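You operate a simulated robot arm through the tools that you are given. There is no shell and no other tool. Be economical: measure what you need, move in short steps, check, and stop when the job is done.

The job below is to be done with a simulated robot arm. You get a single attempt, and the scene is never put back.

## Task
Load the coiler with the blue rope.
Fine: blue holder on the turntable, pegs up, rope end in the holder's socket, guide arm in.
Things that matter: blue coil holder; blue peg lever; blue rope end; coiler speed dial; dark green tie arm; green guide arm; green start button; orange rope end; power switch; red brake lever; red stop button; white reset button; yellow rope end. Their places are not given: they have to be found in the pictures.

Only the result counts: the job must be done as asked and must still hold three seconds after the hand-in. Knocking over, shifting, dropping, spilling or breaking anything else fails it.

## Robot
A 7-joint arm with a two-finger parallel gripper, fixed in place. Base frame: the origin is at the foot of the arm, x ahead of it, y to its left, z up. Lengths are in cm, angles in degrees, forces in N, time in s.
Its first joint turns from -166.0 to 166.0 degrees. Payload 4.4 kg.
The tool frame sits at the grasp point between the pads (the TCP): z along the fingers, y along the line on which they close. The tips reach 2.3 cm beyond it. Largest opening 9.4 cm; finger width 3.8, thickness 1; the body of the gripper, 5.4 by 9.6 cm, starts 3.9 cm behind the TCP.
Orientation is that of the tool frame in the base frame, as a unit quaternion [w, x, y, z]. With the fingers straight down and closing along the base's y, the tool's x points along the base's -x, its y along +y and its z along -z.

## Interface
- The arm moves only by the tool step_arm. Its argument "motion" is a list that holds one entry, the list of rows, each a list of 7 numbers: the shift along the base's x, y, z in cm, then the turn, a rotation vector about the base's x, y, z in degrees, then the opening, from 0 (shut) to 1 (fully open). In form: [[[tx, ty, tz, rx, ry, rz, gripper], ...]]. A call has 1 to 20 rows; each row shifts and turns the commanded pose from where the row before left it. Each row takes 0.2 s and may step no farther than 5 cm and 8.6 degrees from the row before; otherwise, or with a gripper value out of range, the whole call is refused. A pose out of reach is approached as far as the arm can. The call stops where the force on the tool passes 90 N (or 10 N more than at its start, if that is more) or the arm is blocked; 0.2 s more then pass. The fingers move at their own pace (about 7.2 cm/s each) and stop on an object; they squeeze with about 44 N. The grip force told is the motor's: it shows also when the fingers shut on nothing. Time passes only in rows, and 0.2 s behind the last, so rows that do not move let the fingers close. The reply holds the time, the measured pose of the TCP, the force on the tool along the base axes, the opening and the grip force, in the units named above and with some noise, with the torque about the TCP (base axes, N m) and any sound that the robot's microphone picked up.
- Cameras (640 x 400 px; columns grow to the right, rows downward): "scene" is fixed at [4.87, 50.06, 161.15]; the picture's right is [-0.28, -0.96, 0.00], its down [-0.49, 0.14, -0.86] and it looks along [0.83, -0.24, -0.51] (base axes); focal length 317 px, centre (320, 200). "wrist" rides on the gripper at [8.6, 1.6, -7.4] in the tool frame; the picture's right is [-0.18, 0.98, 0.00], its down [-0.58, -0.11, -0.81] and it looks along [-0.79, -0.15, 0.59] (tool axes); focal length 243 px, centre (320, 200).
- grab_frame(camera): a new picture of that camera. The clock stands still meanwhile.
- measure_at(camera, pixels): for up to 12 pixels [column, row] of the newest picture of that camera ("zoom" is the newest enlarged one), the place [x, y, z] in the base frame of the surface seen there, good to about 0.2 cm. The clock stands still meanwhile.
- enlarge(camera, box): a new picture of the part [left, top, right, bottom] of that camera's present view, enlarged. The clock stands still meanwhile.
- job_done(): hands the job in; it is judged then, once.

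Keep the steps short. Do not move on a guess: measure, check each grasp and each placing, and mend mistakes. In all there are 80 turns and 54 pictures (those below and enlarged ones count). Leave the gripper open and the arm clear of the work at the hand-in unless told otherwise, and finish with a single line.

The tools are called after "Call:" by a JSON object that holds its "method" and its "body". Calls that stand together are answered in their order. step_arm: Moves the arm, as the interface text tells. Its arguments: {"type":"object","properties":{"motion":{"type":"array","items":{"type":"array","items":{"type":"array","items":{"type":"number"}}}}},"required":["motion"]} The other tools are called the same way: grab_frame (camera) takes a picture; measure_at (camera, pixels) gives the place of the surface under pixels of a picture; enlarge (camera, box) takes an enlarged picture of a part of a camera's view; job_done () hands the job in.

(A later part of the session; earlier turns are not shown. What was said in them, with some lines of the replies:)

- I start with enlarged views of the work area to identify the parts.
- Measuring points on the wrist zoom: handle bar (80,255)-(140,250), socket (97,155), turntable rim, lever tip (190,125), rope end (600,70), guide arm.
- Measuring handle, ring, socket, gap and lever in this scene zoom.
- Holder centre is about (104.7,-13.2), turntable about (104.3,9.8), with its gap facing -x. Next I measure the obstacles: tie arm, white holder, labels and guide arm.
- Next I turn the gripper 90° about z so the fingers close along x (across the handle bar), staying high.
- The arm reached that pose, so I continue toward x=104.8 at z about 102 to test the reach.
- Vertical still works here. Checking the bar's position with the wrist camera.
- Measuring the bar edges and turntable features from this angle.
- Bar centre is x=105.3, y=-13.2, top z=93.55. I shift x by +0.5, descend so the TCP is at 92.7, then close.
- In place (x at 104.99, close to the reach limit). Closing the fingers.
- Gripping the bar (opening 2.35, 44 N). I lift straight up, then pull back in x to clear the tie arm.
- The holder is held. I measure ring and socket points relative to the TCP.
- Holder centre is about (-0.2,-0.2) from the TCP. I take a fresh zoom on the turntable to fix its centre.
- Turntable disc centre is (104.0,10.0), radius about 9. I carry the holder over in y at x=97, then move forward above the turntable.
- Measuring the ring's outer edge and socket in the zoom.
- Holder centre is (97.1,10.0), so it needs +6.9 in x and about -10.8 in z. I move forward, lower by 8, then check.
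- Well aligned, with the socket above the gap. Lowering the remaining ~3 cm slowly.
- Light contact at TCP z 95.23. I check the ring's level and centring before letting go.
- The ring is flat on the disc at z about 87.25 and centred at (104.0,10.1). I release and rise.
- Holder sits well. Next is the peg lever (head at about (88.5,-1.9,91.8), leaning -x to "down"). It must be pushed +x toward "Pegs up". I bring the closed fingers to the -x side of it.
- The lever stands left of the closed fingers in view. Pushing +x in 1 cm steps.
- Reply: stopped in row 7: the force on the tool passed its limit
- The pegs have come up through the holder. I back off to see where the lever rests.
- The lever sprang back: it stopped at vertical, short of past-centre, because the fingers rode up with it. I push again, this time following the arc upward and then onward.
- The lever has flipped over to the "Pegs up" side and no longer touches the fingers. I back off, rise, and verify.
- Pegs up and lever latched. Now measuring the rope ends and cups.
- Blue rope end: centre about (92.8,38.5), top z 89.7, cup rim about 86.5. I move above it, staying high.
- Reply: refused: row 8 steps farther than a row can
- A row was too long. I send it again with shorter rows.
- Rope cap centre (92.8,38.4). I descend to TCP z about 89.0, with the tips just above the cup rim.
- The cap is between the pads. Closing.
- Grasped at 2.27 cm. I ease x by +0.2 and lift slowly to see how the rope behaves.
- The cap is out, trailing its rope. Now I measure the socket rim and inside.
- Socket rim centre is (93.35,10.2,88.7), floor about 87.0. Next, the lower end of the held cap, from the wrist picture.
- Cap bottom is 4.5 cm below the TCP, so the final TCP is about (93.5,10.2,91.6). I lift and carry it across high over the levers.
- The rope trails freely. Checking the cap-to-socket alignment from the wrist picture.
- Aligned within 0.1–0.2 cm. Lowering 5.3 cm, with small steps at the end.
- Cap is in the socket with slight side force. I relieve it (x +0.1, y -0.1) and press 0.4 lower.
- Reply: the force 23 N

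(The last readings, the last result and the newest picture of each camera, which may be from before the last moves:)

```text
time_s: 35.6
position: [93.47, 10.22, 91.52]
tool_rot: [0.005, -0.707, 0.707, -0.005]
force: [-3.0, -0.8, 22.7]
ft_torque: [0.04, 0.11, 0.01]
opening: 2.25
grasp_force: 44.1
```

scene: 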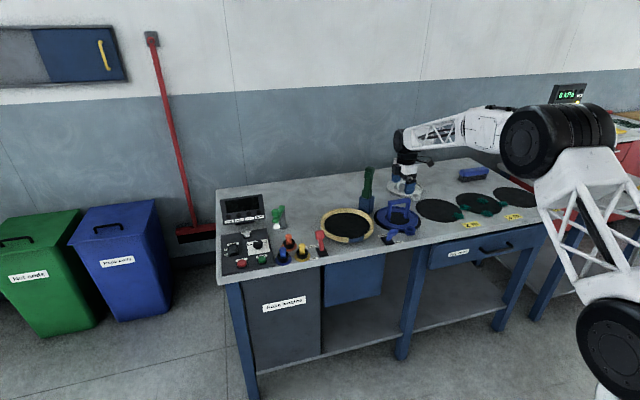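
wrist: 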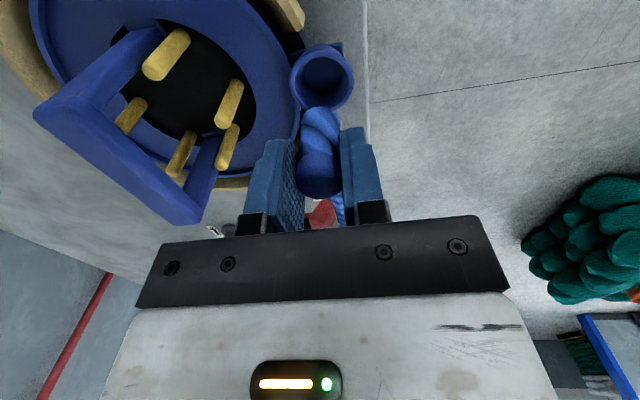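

It has bottomed out (22.7 N upward). Opening and rising straight up.

Call:
{"method": "step_arm", "body": {"motion": [[[0, 0, 0.1, 0, 0, 0, 0.25], [0, 0, 0, 0, 0, 0, 0.4], [0, 0, 0, 0, 0, 0, 0.4], [0, 0, 1, 0, 0, 0, 0.4], [0, 0, 2, 0, 0, 0, 0.4], [0, 0, 4, 0, 0, 0, 0.4], [0, 0, 4, 0, 0, 0, 0.4], [-4, 0, 3, 0, 0, 0, 0.4], [-4, 0, 0, 0, 0, 0, 0]]]}}

Call:
{"method": "enlarge", "body": {"camera": "scene", "box": [270, 190, 398, 270]}}

Call:
{"method": "enlarge", "body": {"camera": "scene", "box": [250, 190, 310, 235]}}

```text
time_s: 37.6
position: [85.47, 10.13, 105.37]
tool_rot: [0.004, -0.707, 0.707, -0.004]
force: [1.0, 0.0, -0.8]
ft_torque: [-0.02, 0.01, 0.01]
opening: 0.0
grasp_force: 20.2
```

```text
5.00 times, centred on (334, 230) of scene
```

zoom: 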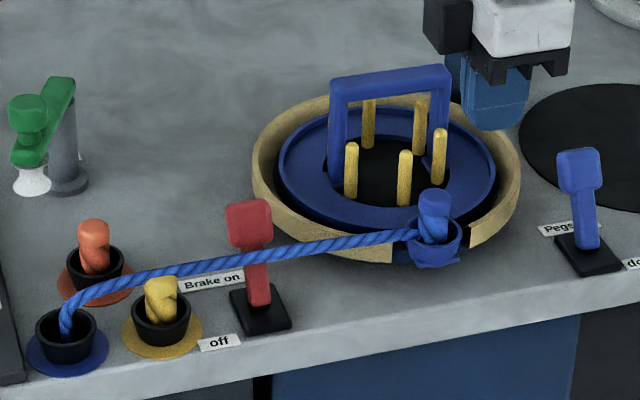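

```text
8.89 times, centred on (280, 212) of scene
```

zoom: 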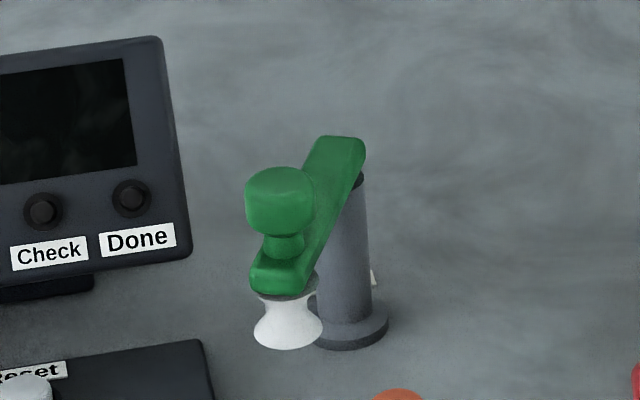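

Rope cap is seated. Last is the guide arm: its knob at about (105,37.6,94–97) must swing around the post (112,34.6) toward the turntable. I turn the gripper to close across the radial direction and tilt it forward 30° for reach, staying high.

Call:
{"method": "step_arm", "body": {"motion": [[[0, 2.5, 1, 0, 0, -7.8, 0.4], [0, 2.5, 1, 0, 0, -7.8, 0.4], [0, 2.5, 1, 0, 0, -7.8, 0.4], [0, 2.5, 1, 0, 0, -7.8, 0.4], [1, 2.5, 1, 0, 0, -7.8, 0.4], [1, 2.5, 0, 0, 0, -7.8, 0.4], [1, 2.5, 0, 0, 0, -7.8, 0.4], [1, 2.5, 0, 0, 0, -7.8, 0.4], [1, 2.5, 0, 0, 0, -7.8, 0.4], [1, 2, 0, 2.55, -7.05, 0, 0.4], [1, 0, 0, 2.55, -7.05, 0, 0.4], [1, 0, 0, 2.55, -7.05, 0, 0.4], [1, 0, 0, 2.55, -7.05, 0, 0.4], [0, 0, 0, 0, 0, 0, 0.4]]]}}

Call:
{"method": "grab_frame", "body": {"camera": "wrist"}}

```text
time_s: 40.6
position: [94.62, 34.64, 110.43]
tool_rot: [0.256, -0.165, 0.952, 0.039]
force: [-0.7, 0.3, 0.0]
ft_torque: [-0.03, -0.02, -0.04]
opening: 3.74
grasp_force: 0.0
```

```text
18 pictures are left
```

wrist: 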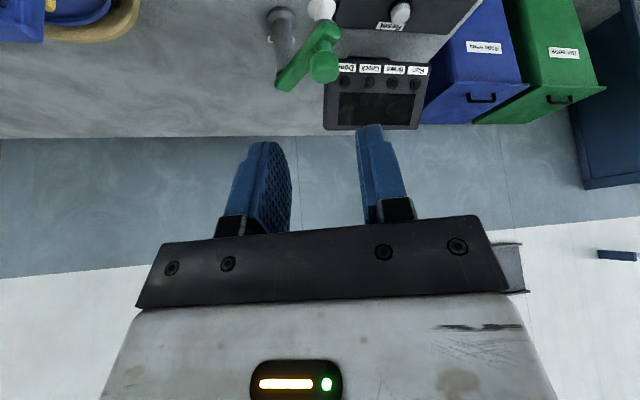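

Knob visible at (325,65). I zoom on it and measure.

Call:
{"method": "enlarge", "body": {"camera": "wrist", "box": [250, 0, 370, 100]}}

```text
4.00 times, centred on (310, 50) of wrist
```

zoom: 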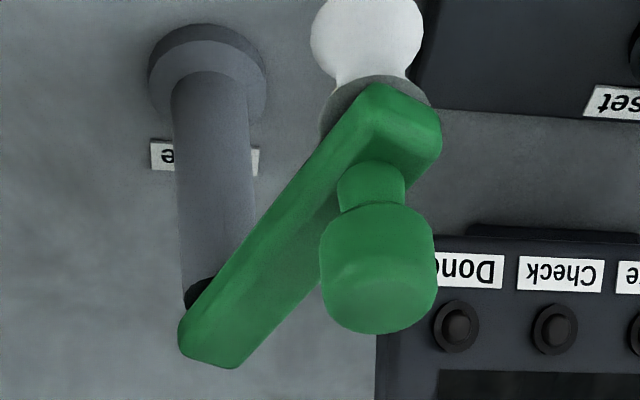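

Call:
{"method": "measure_at", "body": {"camera": "zoom", "pixels": [[380, 300], [325, 260], [432, 260], [380, 325], [380, 215], [372, 185], [400, 120], [210, 350], [280, 270], [190, 290], [210, 100], [355, 140]]}}

```text
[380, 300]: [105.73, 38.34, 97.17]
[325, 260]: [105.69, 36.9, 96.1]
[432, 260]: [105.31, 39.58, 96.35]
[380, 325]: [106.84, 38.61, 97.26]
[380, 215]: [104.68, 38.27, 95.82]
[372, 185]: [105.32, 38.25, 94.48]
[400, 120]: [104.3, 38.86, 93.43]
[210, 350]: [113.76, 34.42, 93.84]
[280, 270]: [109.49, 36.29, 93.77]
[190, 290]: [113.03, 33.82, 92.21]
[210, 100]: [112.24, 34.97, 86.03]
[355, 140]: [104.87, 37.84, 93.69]
```

Knob centre about (105.7,38.3), diameter 2.8, z 95.5–97.3; post axis about (113,34.6). Checking clearance to the monitor.

Call:
{"method": "measure_at", "body": {"camera": "zoom", "pixels": [[465, 240], [500, 225], [460, 330], [395, 340], [400, 390]]}}

Call:
{"method": "measure_at", "body": {"camera": "wrist", "pixels": [[326, 125], [328, 100], [326, 70]]}}

```text
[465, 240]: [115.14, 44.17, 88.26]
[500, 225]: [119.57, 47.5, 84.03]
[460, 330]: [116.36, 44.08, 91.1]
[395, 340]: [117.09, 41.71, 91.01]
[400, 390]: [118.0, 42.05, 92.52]
```

```text
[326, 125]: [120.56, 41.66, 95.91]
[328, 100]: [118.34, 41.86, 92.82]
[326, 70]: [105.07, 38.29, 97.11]
```

The monitor is at x≥115, so it is clear. I approach to just above the knob, with the fingers opening to about 5.6 cm.

Call:
{"method": "step_arm", "body": {"motion": [[[2.2, 0.7, -2, 0, 0, 0, 0.6], [2.2, 0.7, -2, 0, 0, 0, 0.6], [2.2, 0.7, -2, 0, 0, 0, 0.6], [2.2, 0.7, -2, 0, 0, 0, 0.6], [2.2, 0.7, -2, 0, 0, 0, 0.6], [0, 0, 0, 0, 0, 0, 0.6]]]}}

Call:
{"method": "grab_frame", "body": {"camera": "wrist"}}

```text
time_s: 42.0
position: [105.61, 38.28, 100.56]
tool_rot: [0.256, -0.164, 0.952, 0.039]
force: [0.0, -0.1, -0.1]
ft_torque: [0.0, -0.02, 0.0]
opening: 5.64
grasp_force: 0.1
```

```text
16 pictures are left
```

wrist: 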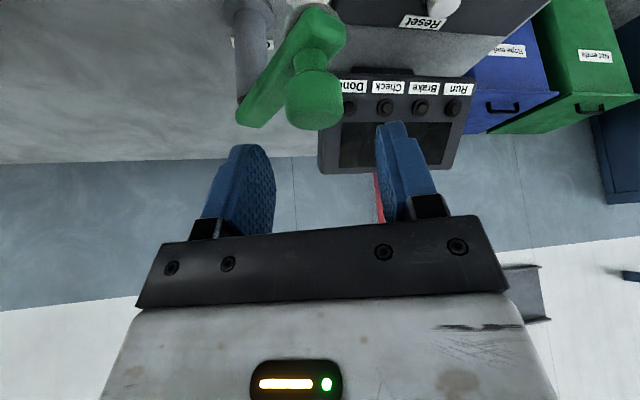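

Reach is fine and the knob lines up between the fingers. I descend 3.3 and close gently.

Call:
{"method": "step_arm", "body": {"motion": [[[0.05, 0, -1.3, 0, 0, 0, 0.6], [0, 0, -1.2, 0, 0, 0, 0.6], [0, 0, -0.8, 0, 0, 0, 0.6], [0, 0, 0, 0, 0, 0, 0.6]]]}}

Call:
{"method": "grab_frame", "body": {"camera": "wrist"}}

```text
time_s: 43.0
position: [105.62, 38.17, 97.13]
tool_rot: [0.256, -0.165, 0.952, 0.039]
force: [0.7, 0.2, 0.3]
ft_torque: [-0.01, 0.01, 0.01]
opening: 5.65
grasp_force: 0.1
```

```text
15 pictures are left
```

wrist: 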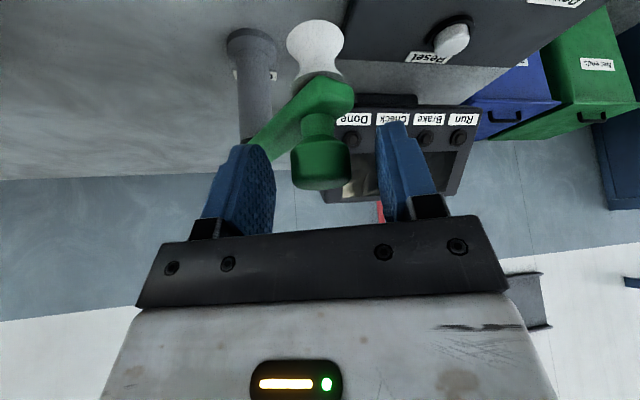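

The knob is centred between the pads. I close, then move it along the arc about the post in small steps.

Call:
{"method": "step_arm", "body": {"motion": [[[0, 0, 0, 0, 0, 0, 0.2], [0, 0, 0, 0, 0, 0, 0.2], [0, 0, 0, 0, 0, 0, 0.2], [0, 0, 0, 0, 0, 0, 0.2]]]}}

```text
time_s: 44.0
position: [105.6, 38.2, 97.05]
tool_rot: [0.257, -0.164, 0.952, 0.039]
force: [-1.7, 2.5, -0.8]
ft_torque: [0.1, 0.07, 0.06]
opening: 2.86
grasp_force: 44.4
```

Gripped at 2.86 cm (the knob). Moving the first 32° of arc.

Call:
{"method": "step_arm", "body": {"motion": [[[-0.43, -1.04, 0, 0, 0, 0, 0.2], [-0.3, -1.1, 0, 0, 0, 0, 0.2], [-0.14, -1.13, 0, 0, 0, 0, 0.2], [0.02, -1.14, 0, 0, 0, 0, 0.2], [0, 0, 0, 0, 0, 0, 0.2]]]}}

Call:
{"method": "grab_frame", "body": {"camera": "wrist"}}

```text
time_s: 45.2
position: [104.74, 33.63, 97.17]
tool_rot: [0.256, -0.165, 0.952, 0.039]
force: [-11.3, 1.3, -4.0]
ft_torque: [0.07, 0.05, 0.25]
opening: 2.9
grasp_force: 45.3
```

```text
14 pictures are left
```

wrist: 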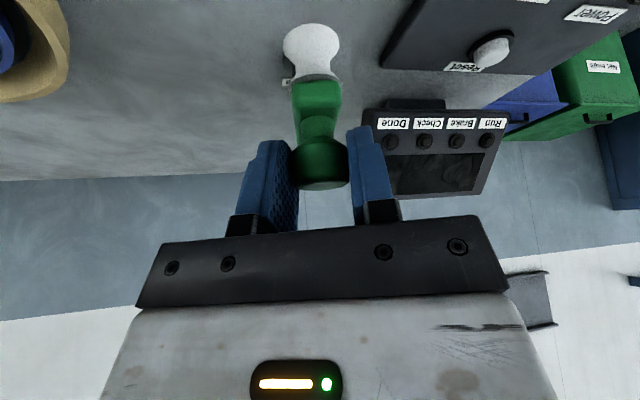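

The arm turns smoothly. Continuing with the radius slightly enlarged.

Call:
{"method": "step_arm", "body": {"motion": [[[0.07, -1.13, 0, 0, 0, 0, 0.2], [0.3, -1.1, 0, 0, 0, 0, 0.2], [0.49, -1.06, 0, 0, 0, 0, 0.2], [0.63, -0.97, 0, 0, 0, 0, 0.2], [0.75, -0.88, 0, 0, 0, 0, 0.2], [0, 0, 0, 0, 0, 0, 0.2]]]}}

Call:
{"method": "grab_frame", "body": {"camera": "wrist"}}

```text
time_s: 46.6
position: [106.98, 28.62, 97.17]
tool_rot: [0.256, -0.166, 0.952, 0.038]
force: [-11.2, 12.0, -0.3]
ft_torque: [0.0, 0.42, 0.5]
opening: 2.89
grasp_force: 44.7
```

```text
13 pictures are left
```

wrist: 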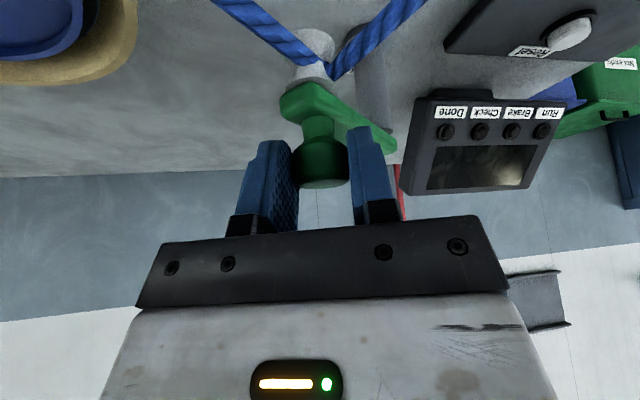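

The rope now lies on the guide wheel. There is tangential resistance of about 16 N, so I go a little further to find the stop.

Call:
{"method": "step_arm", "body": {"motion": [[[0.5, -0.48, 0, 0, 0, 0, 0.2], [0.54, -0.42, 0, 0, 0, 0, 0.2], [0, 0, 0, 0, 0, 0, 0.2]]]}}

Call:
{"method": "enlarge", "body": {"camera": "scene", "box": [250, 180, 378, 260]}}

```text
time_s: 47.4
position: [108.04, 28.06, 97.16]
tool_rot: [0.257, -0.165, 0.951, 0.039]
force: [-5.0, 62.9, -10.3]
ft_torque: [0.65, 0.21, -0.17]
opening: 4.97
grasp_force: 34.0
```

```text
5.00 times, centred on (314, 220) of scene
```

zoom: 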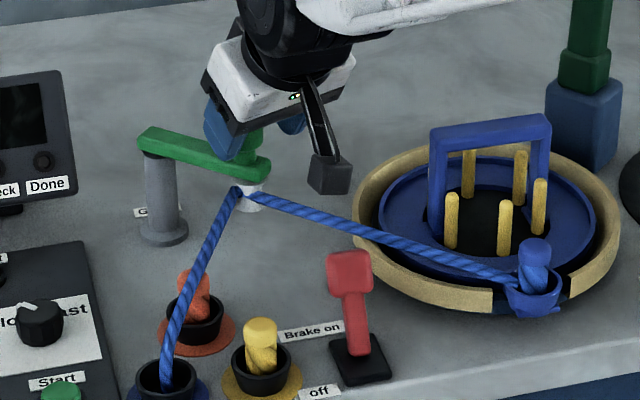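

The force rose sharply and the grip slid, so the guide arm is at its "in" stop. I relieve the load and open.

Call:
{"method": "step_arm", "body": {"motion": [[[-0.2, 0.6, 0, 0, 0, 0, 0.4], [-0.2, 0.4, 0, 0, 0, 0, 0.6], [0, 0, 0, 0, 0, 0, 0.6], [0, 0, 0, 0, 0, 0, 0.6]]]}}

Call:
{"method": "grab_frame", "body": {"camera": "wrist"}}

```text
time_s: 48.4
position: [107.62, 28.67, 97.14]
tool_rot: [0.257, -0.165, 0.951, 0.039]
force: [0.4, 0.6, -0.4]
ft_torque: [-0.01, 0.01, 0.0]
opening: 5.62
grasp_force: 0.0
```

```text
11 pictures are left
```

wrist: 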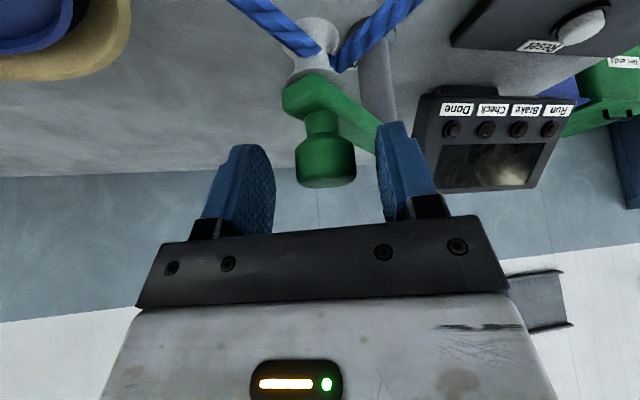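

The knob is free and the arm stays put. I retreat upward and back.

Call:
{"method": "step_arm", "body": {"motion": [[[0, 0, 2, 0, 0, 0, 0.6], [0, 0, 3, 0, 0, 0, 0.6], [0, 0, 4, 0, 0, 0, 0.6], [-3, -1, 3, 0, 0, 0, 0.6], [-4, -1, 2, 0, 0, 0, 0.6], [-4, -1, 0, 0, 0, 0, 0.6], [-4, -1, 0, 0, 0, 0, 0.6], [-4, -2, 0, 0, 0, 0, 1], [-4, -2, 0, 0, 0, 0, 1], [-4, -2, 0, 0, 0, 0, 1], [0, 0, 0, 0, 0, 0, 1]]]}}

Call:
{"method": "enlarge", "body": {"camera": "scene", "box": [250, 180, 400, 270]}}

Call:
{"method": "enlarge", "body": {"camera": "scene", "box": [270, 195, 310, 225]}}

```text
time_s: 50.8
position: [80.45, 18.73, 111.18]
tool_rot: [0.255, -0.165, 0.952, 0.038]
force: [-0.3, 0.0, -0.3]
ft_torque: [-0.01, -0.02, 0.0]
opening: 9.4
grasp_force: 0.0
```

```text
4.27 times, centred on (325, 225) of scene
```

zoom: 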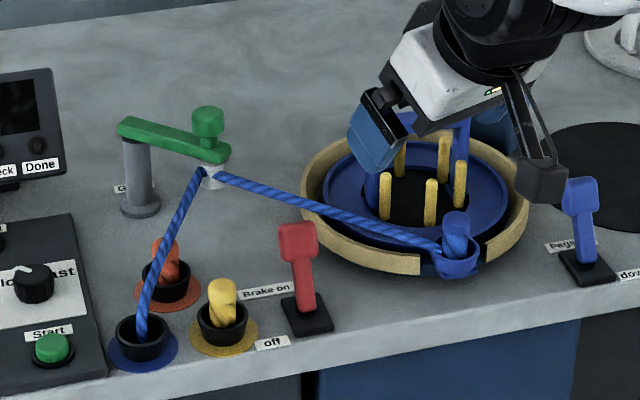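

```text
13.33 times, centred on (290, 210) of scene
```

zoom: 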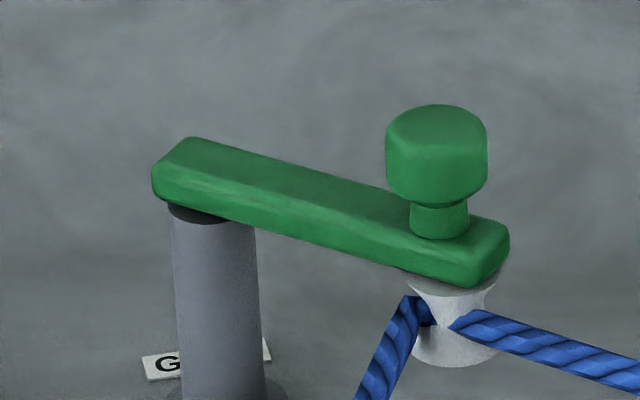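

Rope runs over the guide and into the socket. Measuring the guide knob to confirm it is at the stop.

Call:
{"method": "measure_at", "body": {"camera": "zoom", "pixels": [[437, 125], [388, 160], [486, 160], [437, 170], [180, 150], [490, 235], [450, 350]]}}

```text
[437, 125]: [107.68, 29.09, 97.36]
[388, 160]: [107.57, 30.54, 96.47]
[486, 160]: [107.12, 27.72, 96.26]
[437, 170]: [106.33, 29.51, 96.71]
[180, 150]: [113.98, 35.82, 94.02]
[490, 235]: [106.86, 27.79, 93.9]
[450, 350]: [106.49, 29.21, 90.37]
```

The knob is at 224.5° about the post, where resistance began, so it is at its stop. I move the arm fully clear and take a last look.

Call:
{"method": "step_arm", "body": {"motion": [[[-4, -2, 1, 0, 0, 0, 1], [-4, -2, 1, 0, 0, 0, 1], [-4, -2, 1, 0, 0, 0, 1], [-4, -2, 1, 0, 0, 0, 1], [0, -4, 0, 0, 0, 0, 1], [0, -4, 0, 0, 0, 0, 1], [0, 0, 0, 0, 0, 0, 1]]]}}

Call:
{"method": "enlarge", "body": {"camera": "scene", "box": [215, 160, 435, 290]}}

```text
time_s: 52.4
position: [64.45, 2.73, 115.0]
tool_rot: [0.256, -0.165, 0.952, 0.039]
force: [-0.6, -0.3, 0.2]
ft_torque: [0.0, -0.01, 0.01]
opening: 9.4
grasp_force: 0.0
```

```text
2.91 times, centred on (325, 225) of scene
```

zoom: 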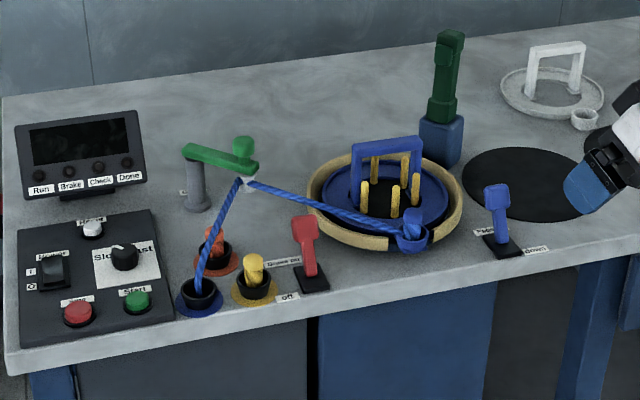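

The holder is on the turntable, the pegs are up, the rope end is in the socket and the guide arm is in. Nothing else has moved, and the gripper is open and clear. Handing in.

Call:
{"method": "job_done", "body": {}}

```text
The job is handed in.
```

The coiler is loaded with the blue rope: blue holder on the turntable, pegs up, rope end in the holder's socket, guide arm swung in to its stop; job handed in.
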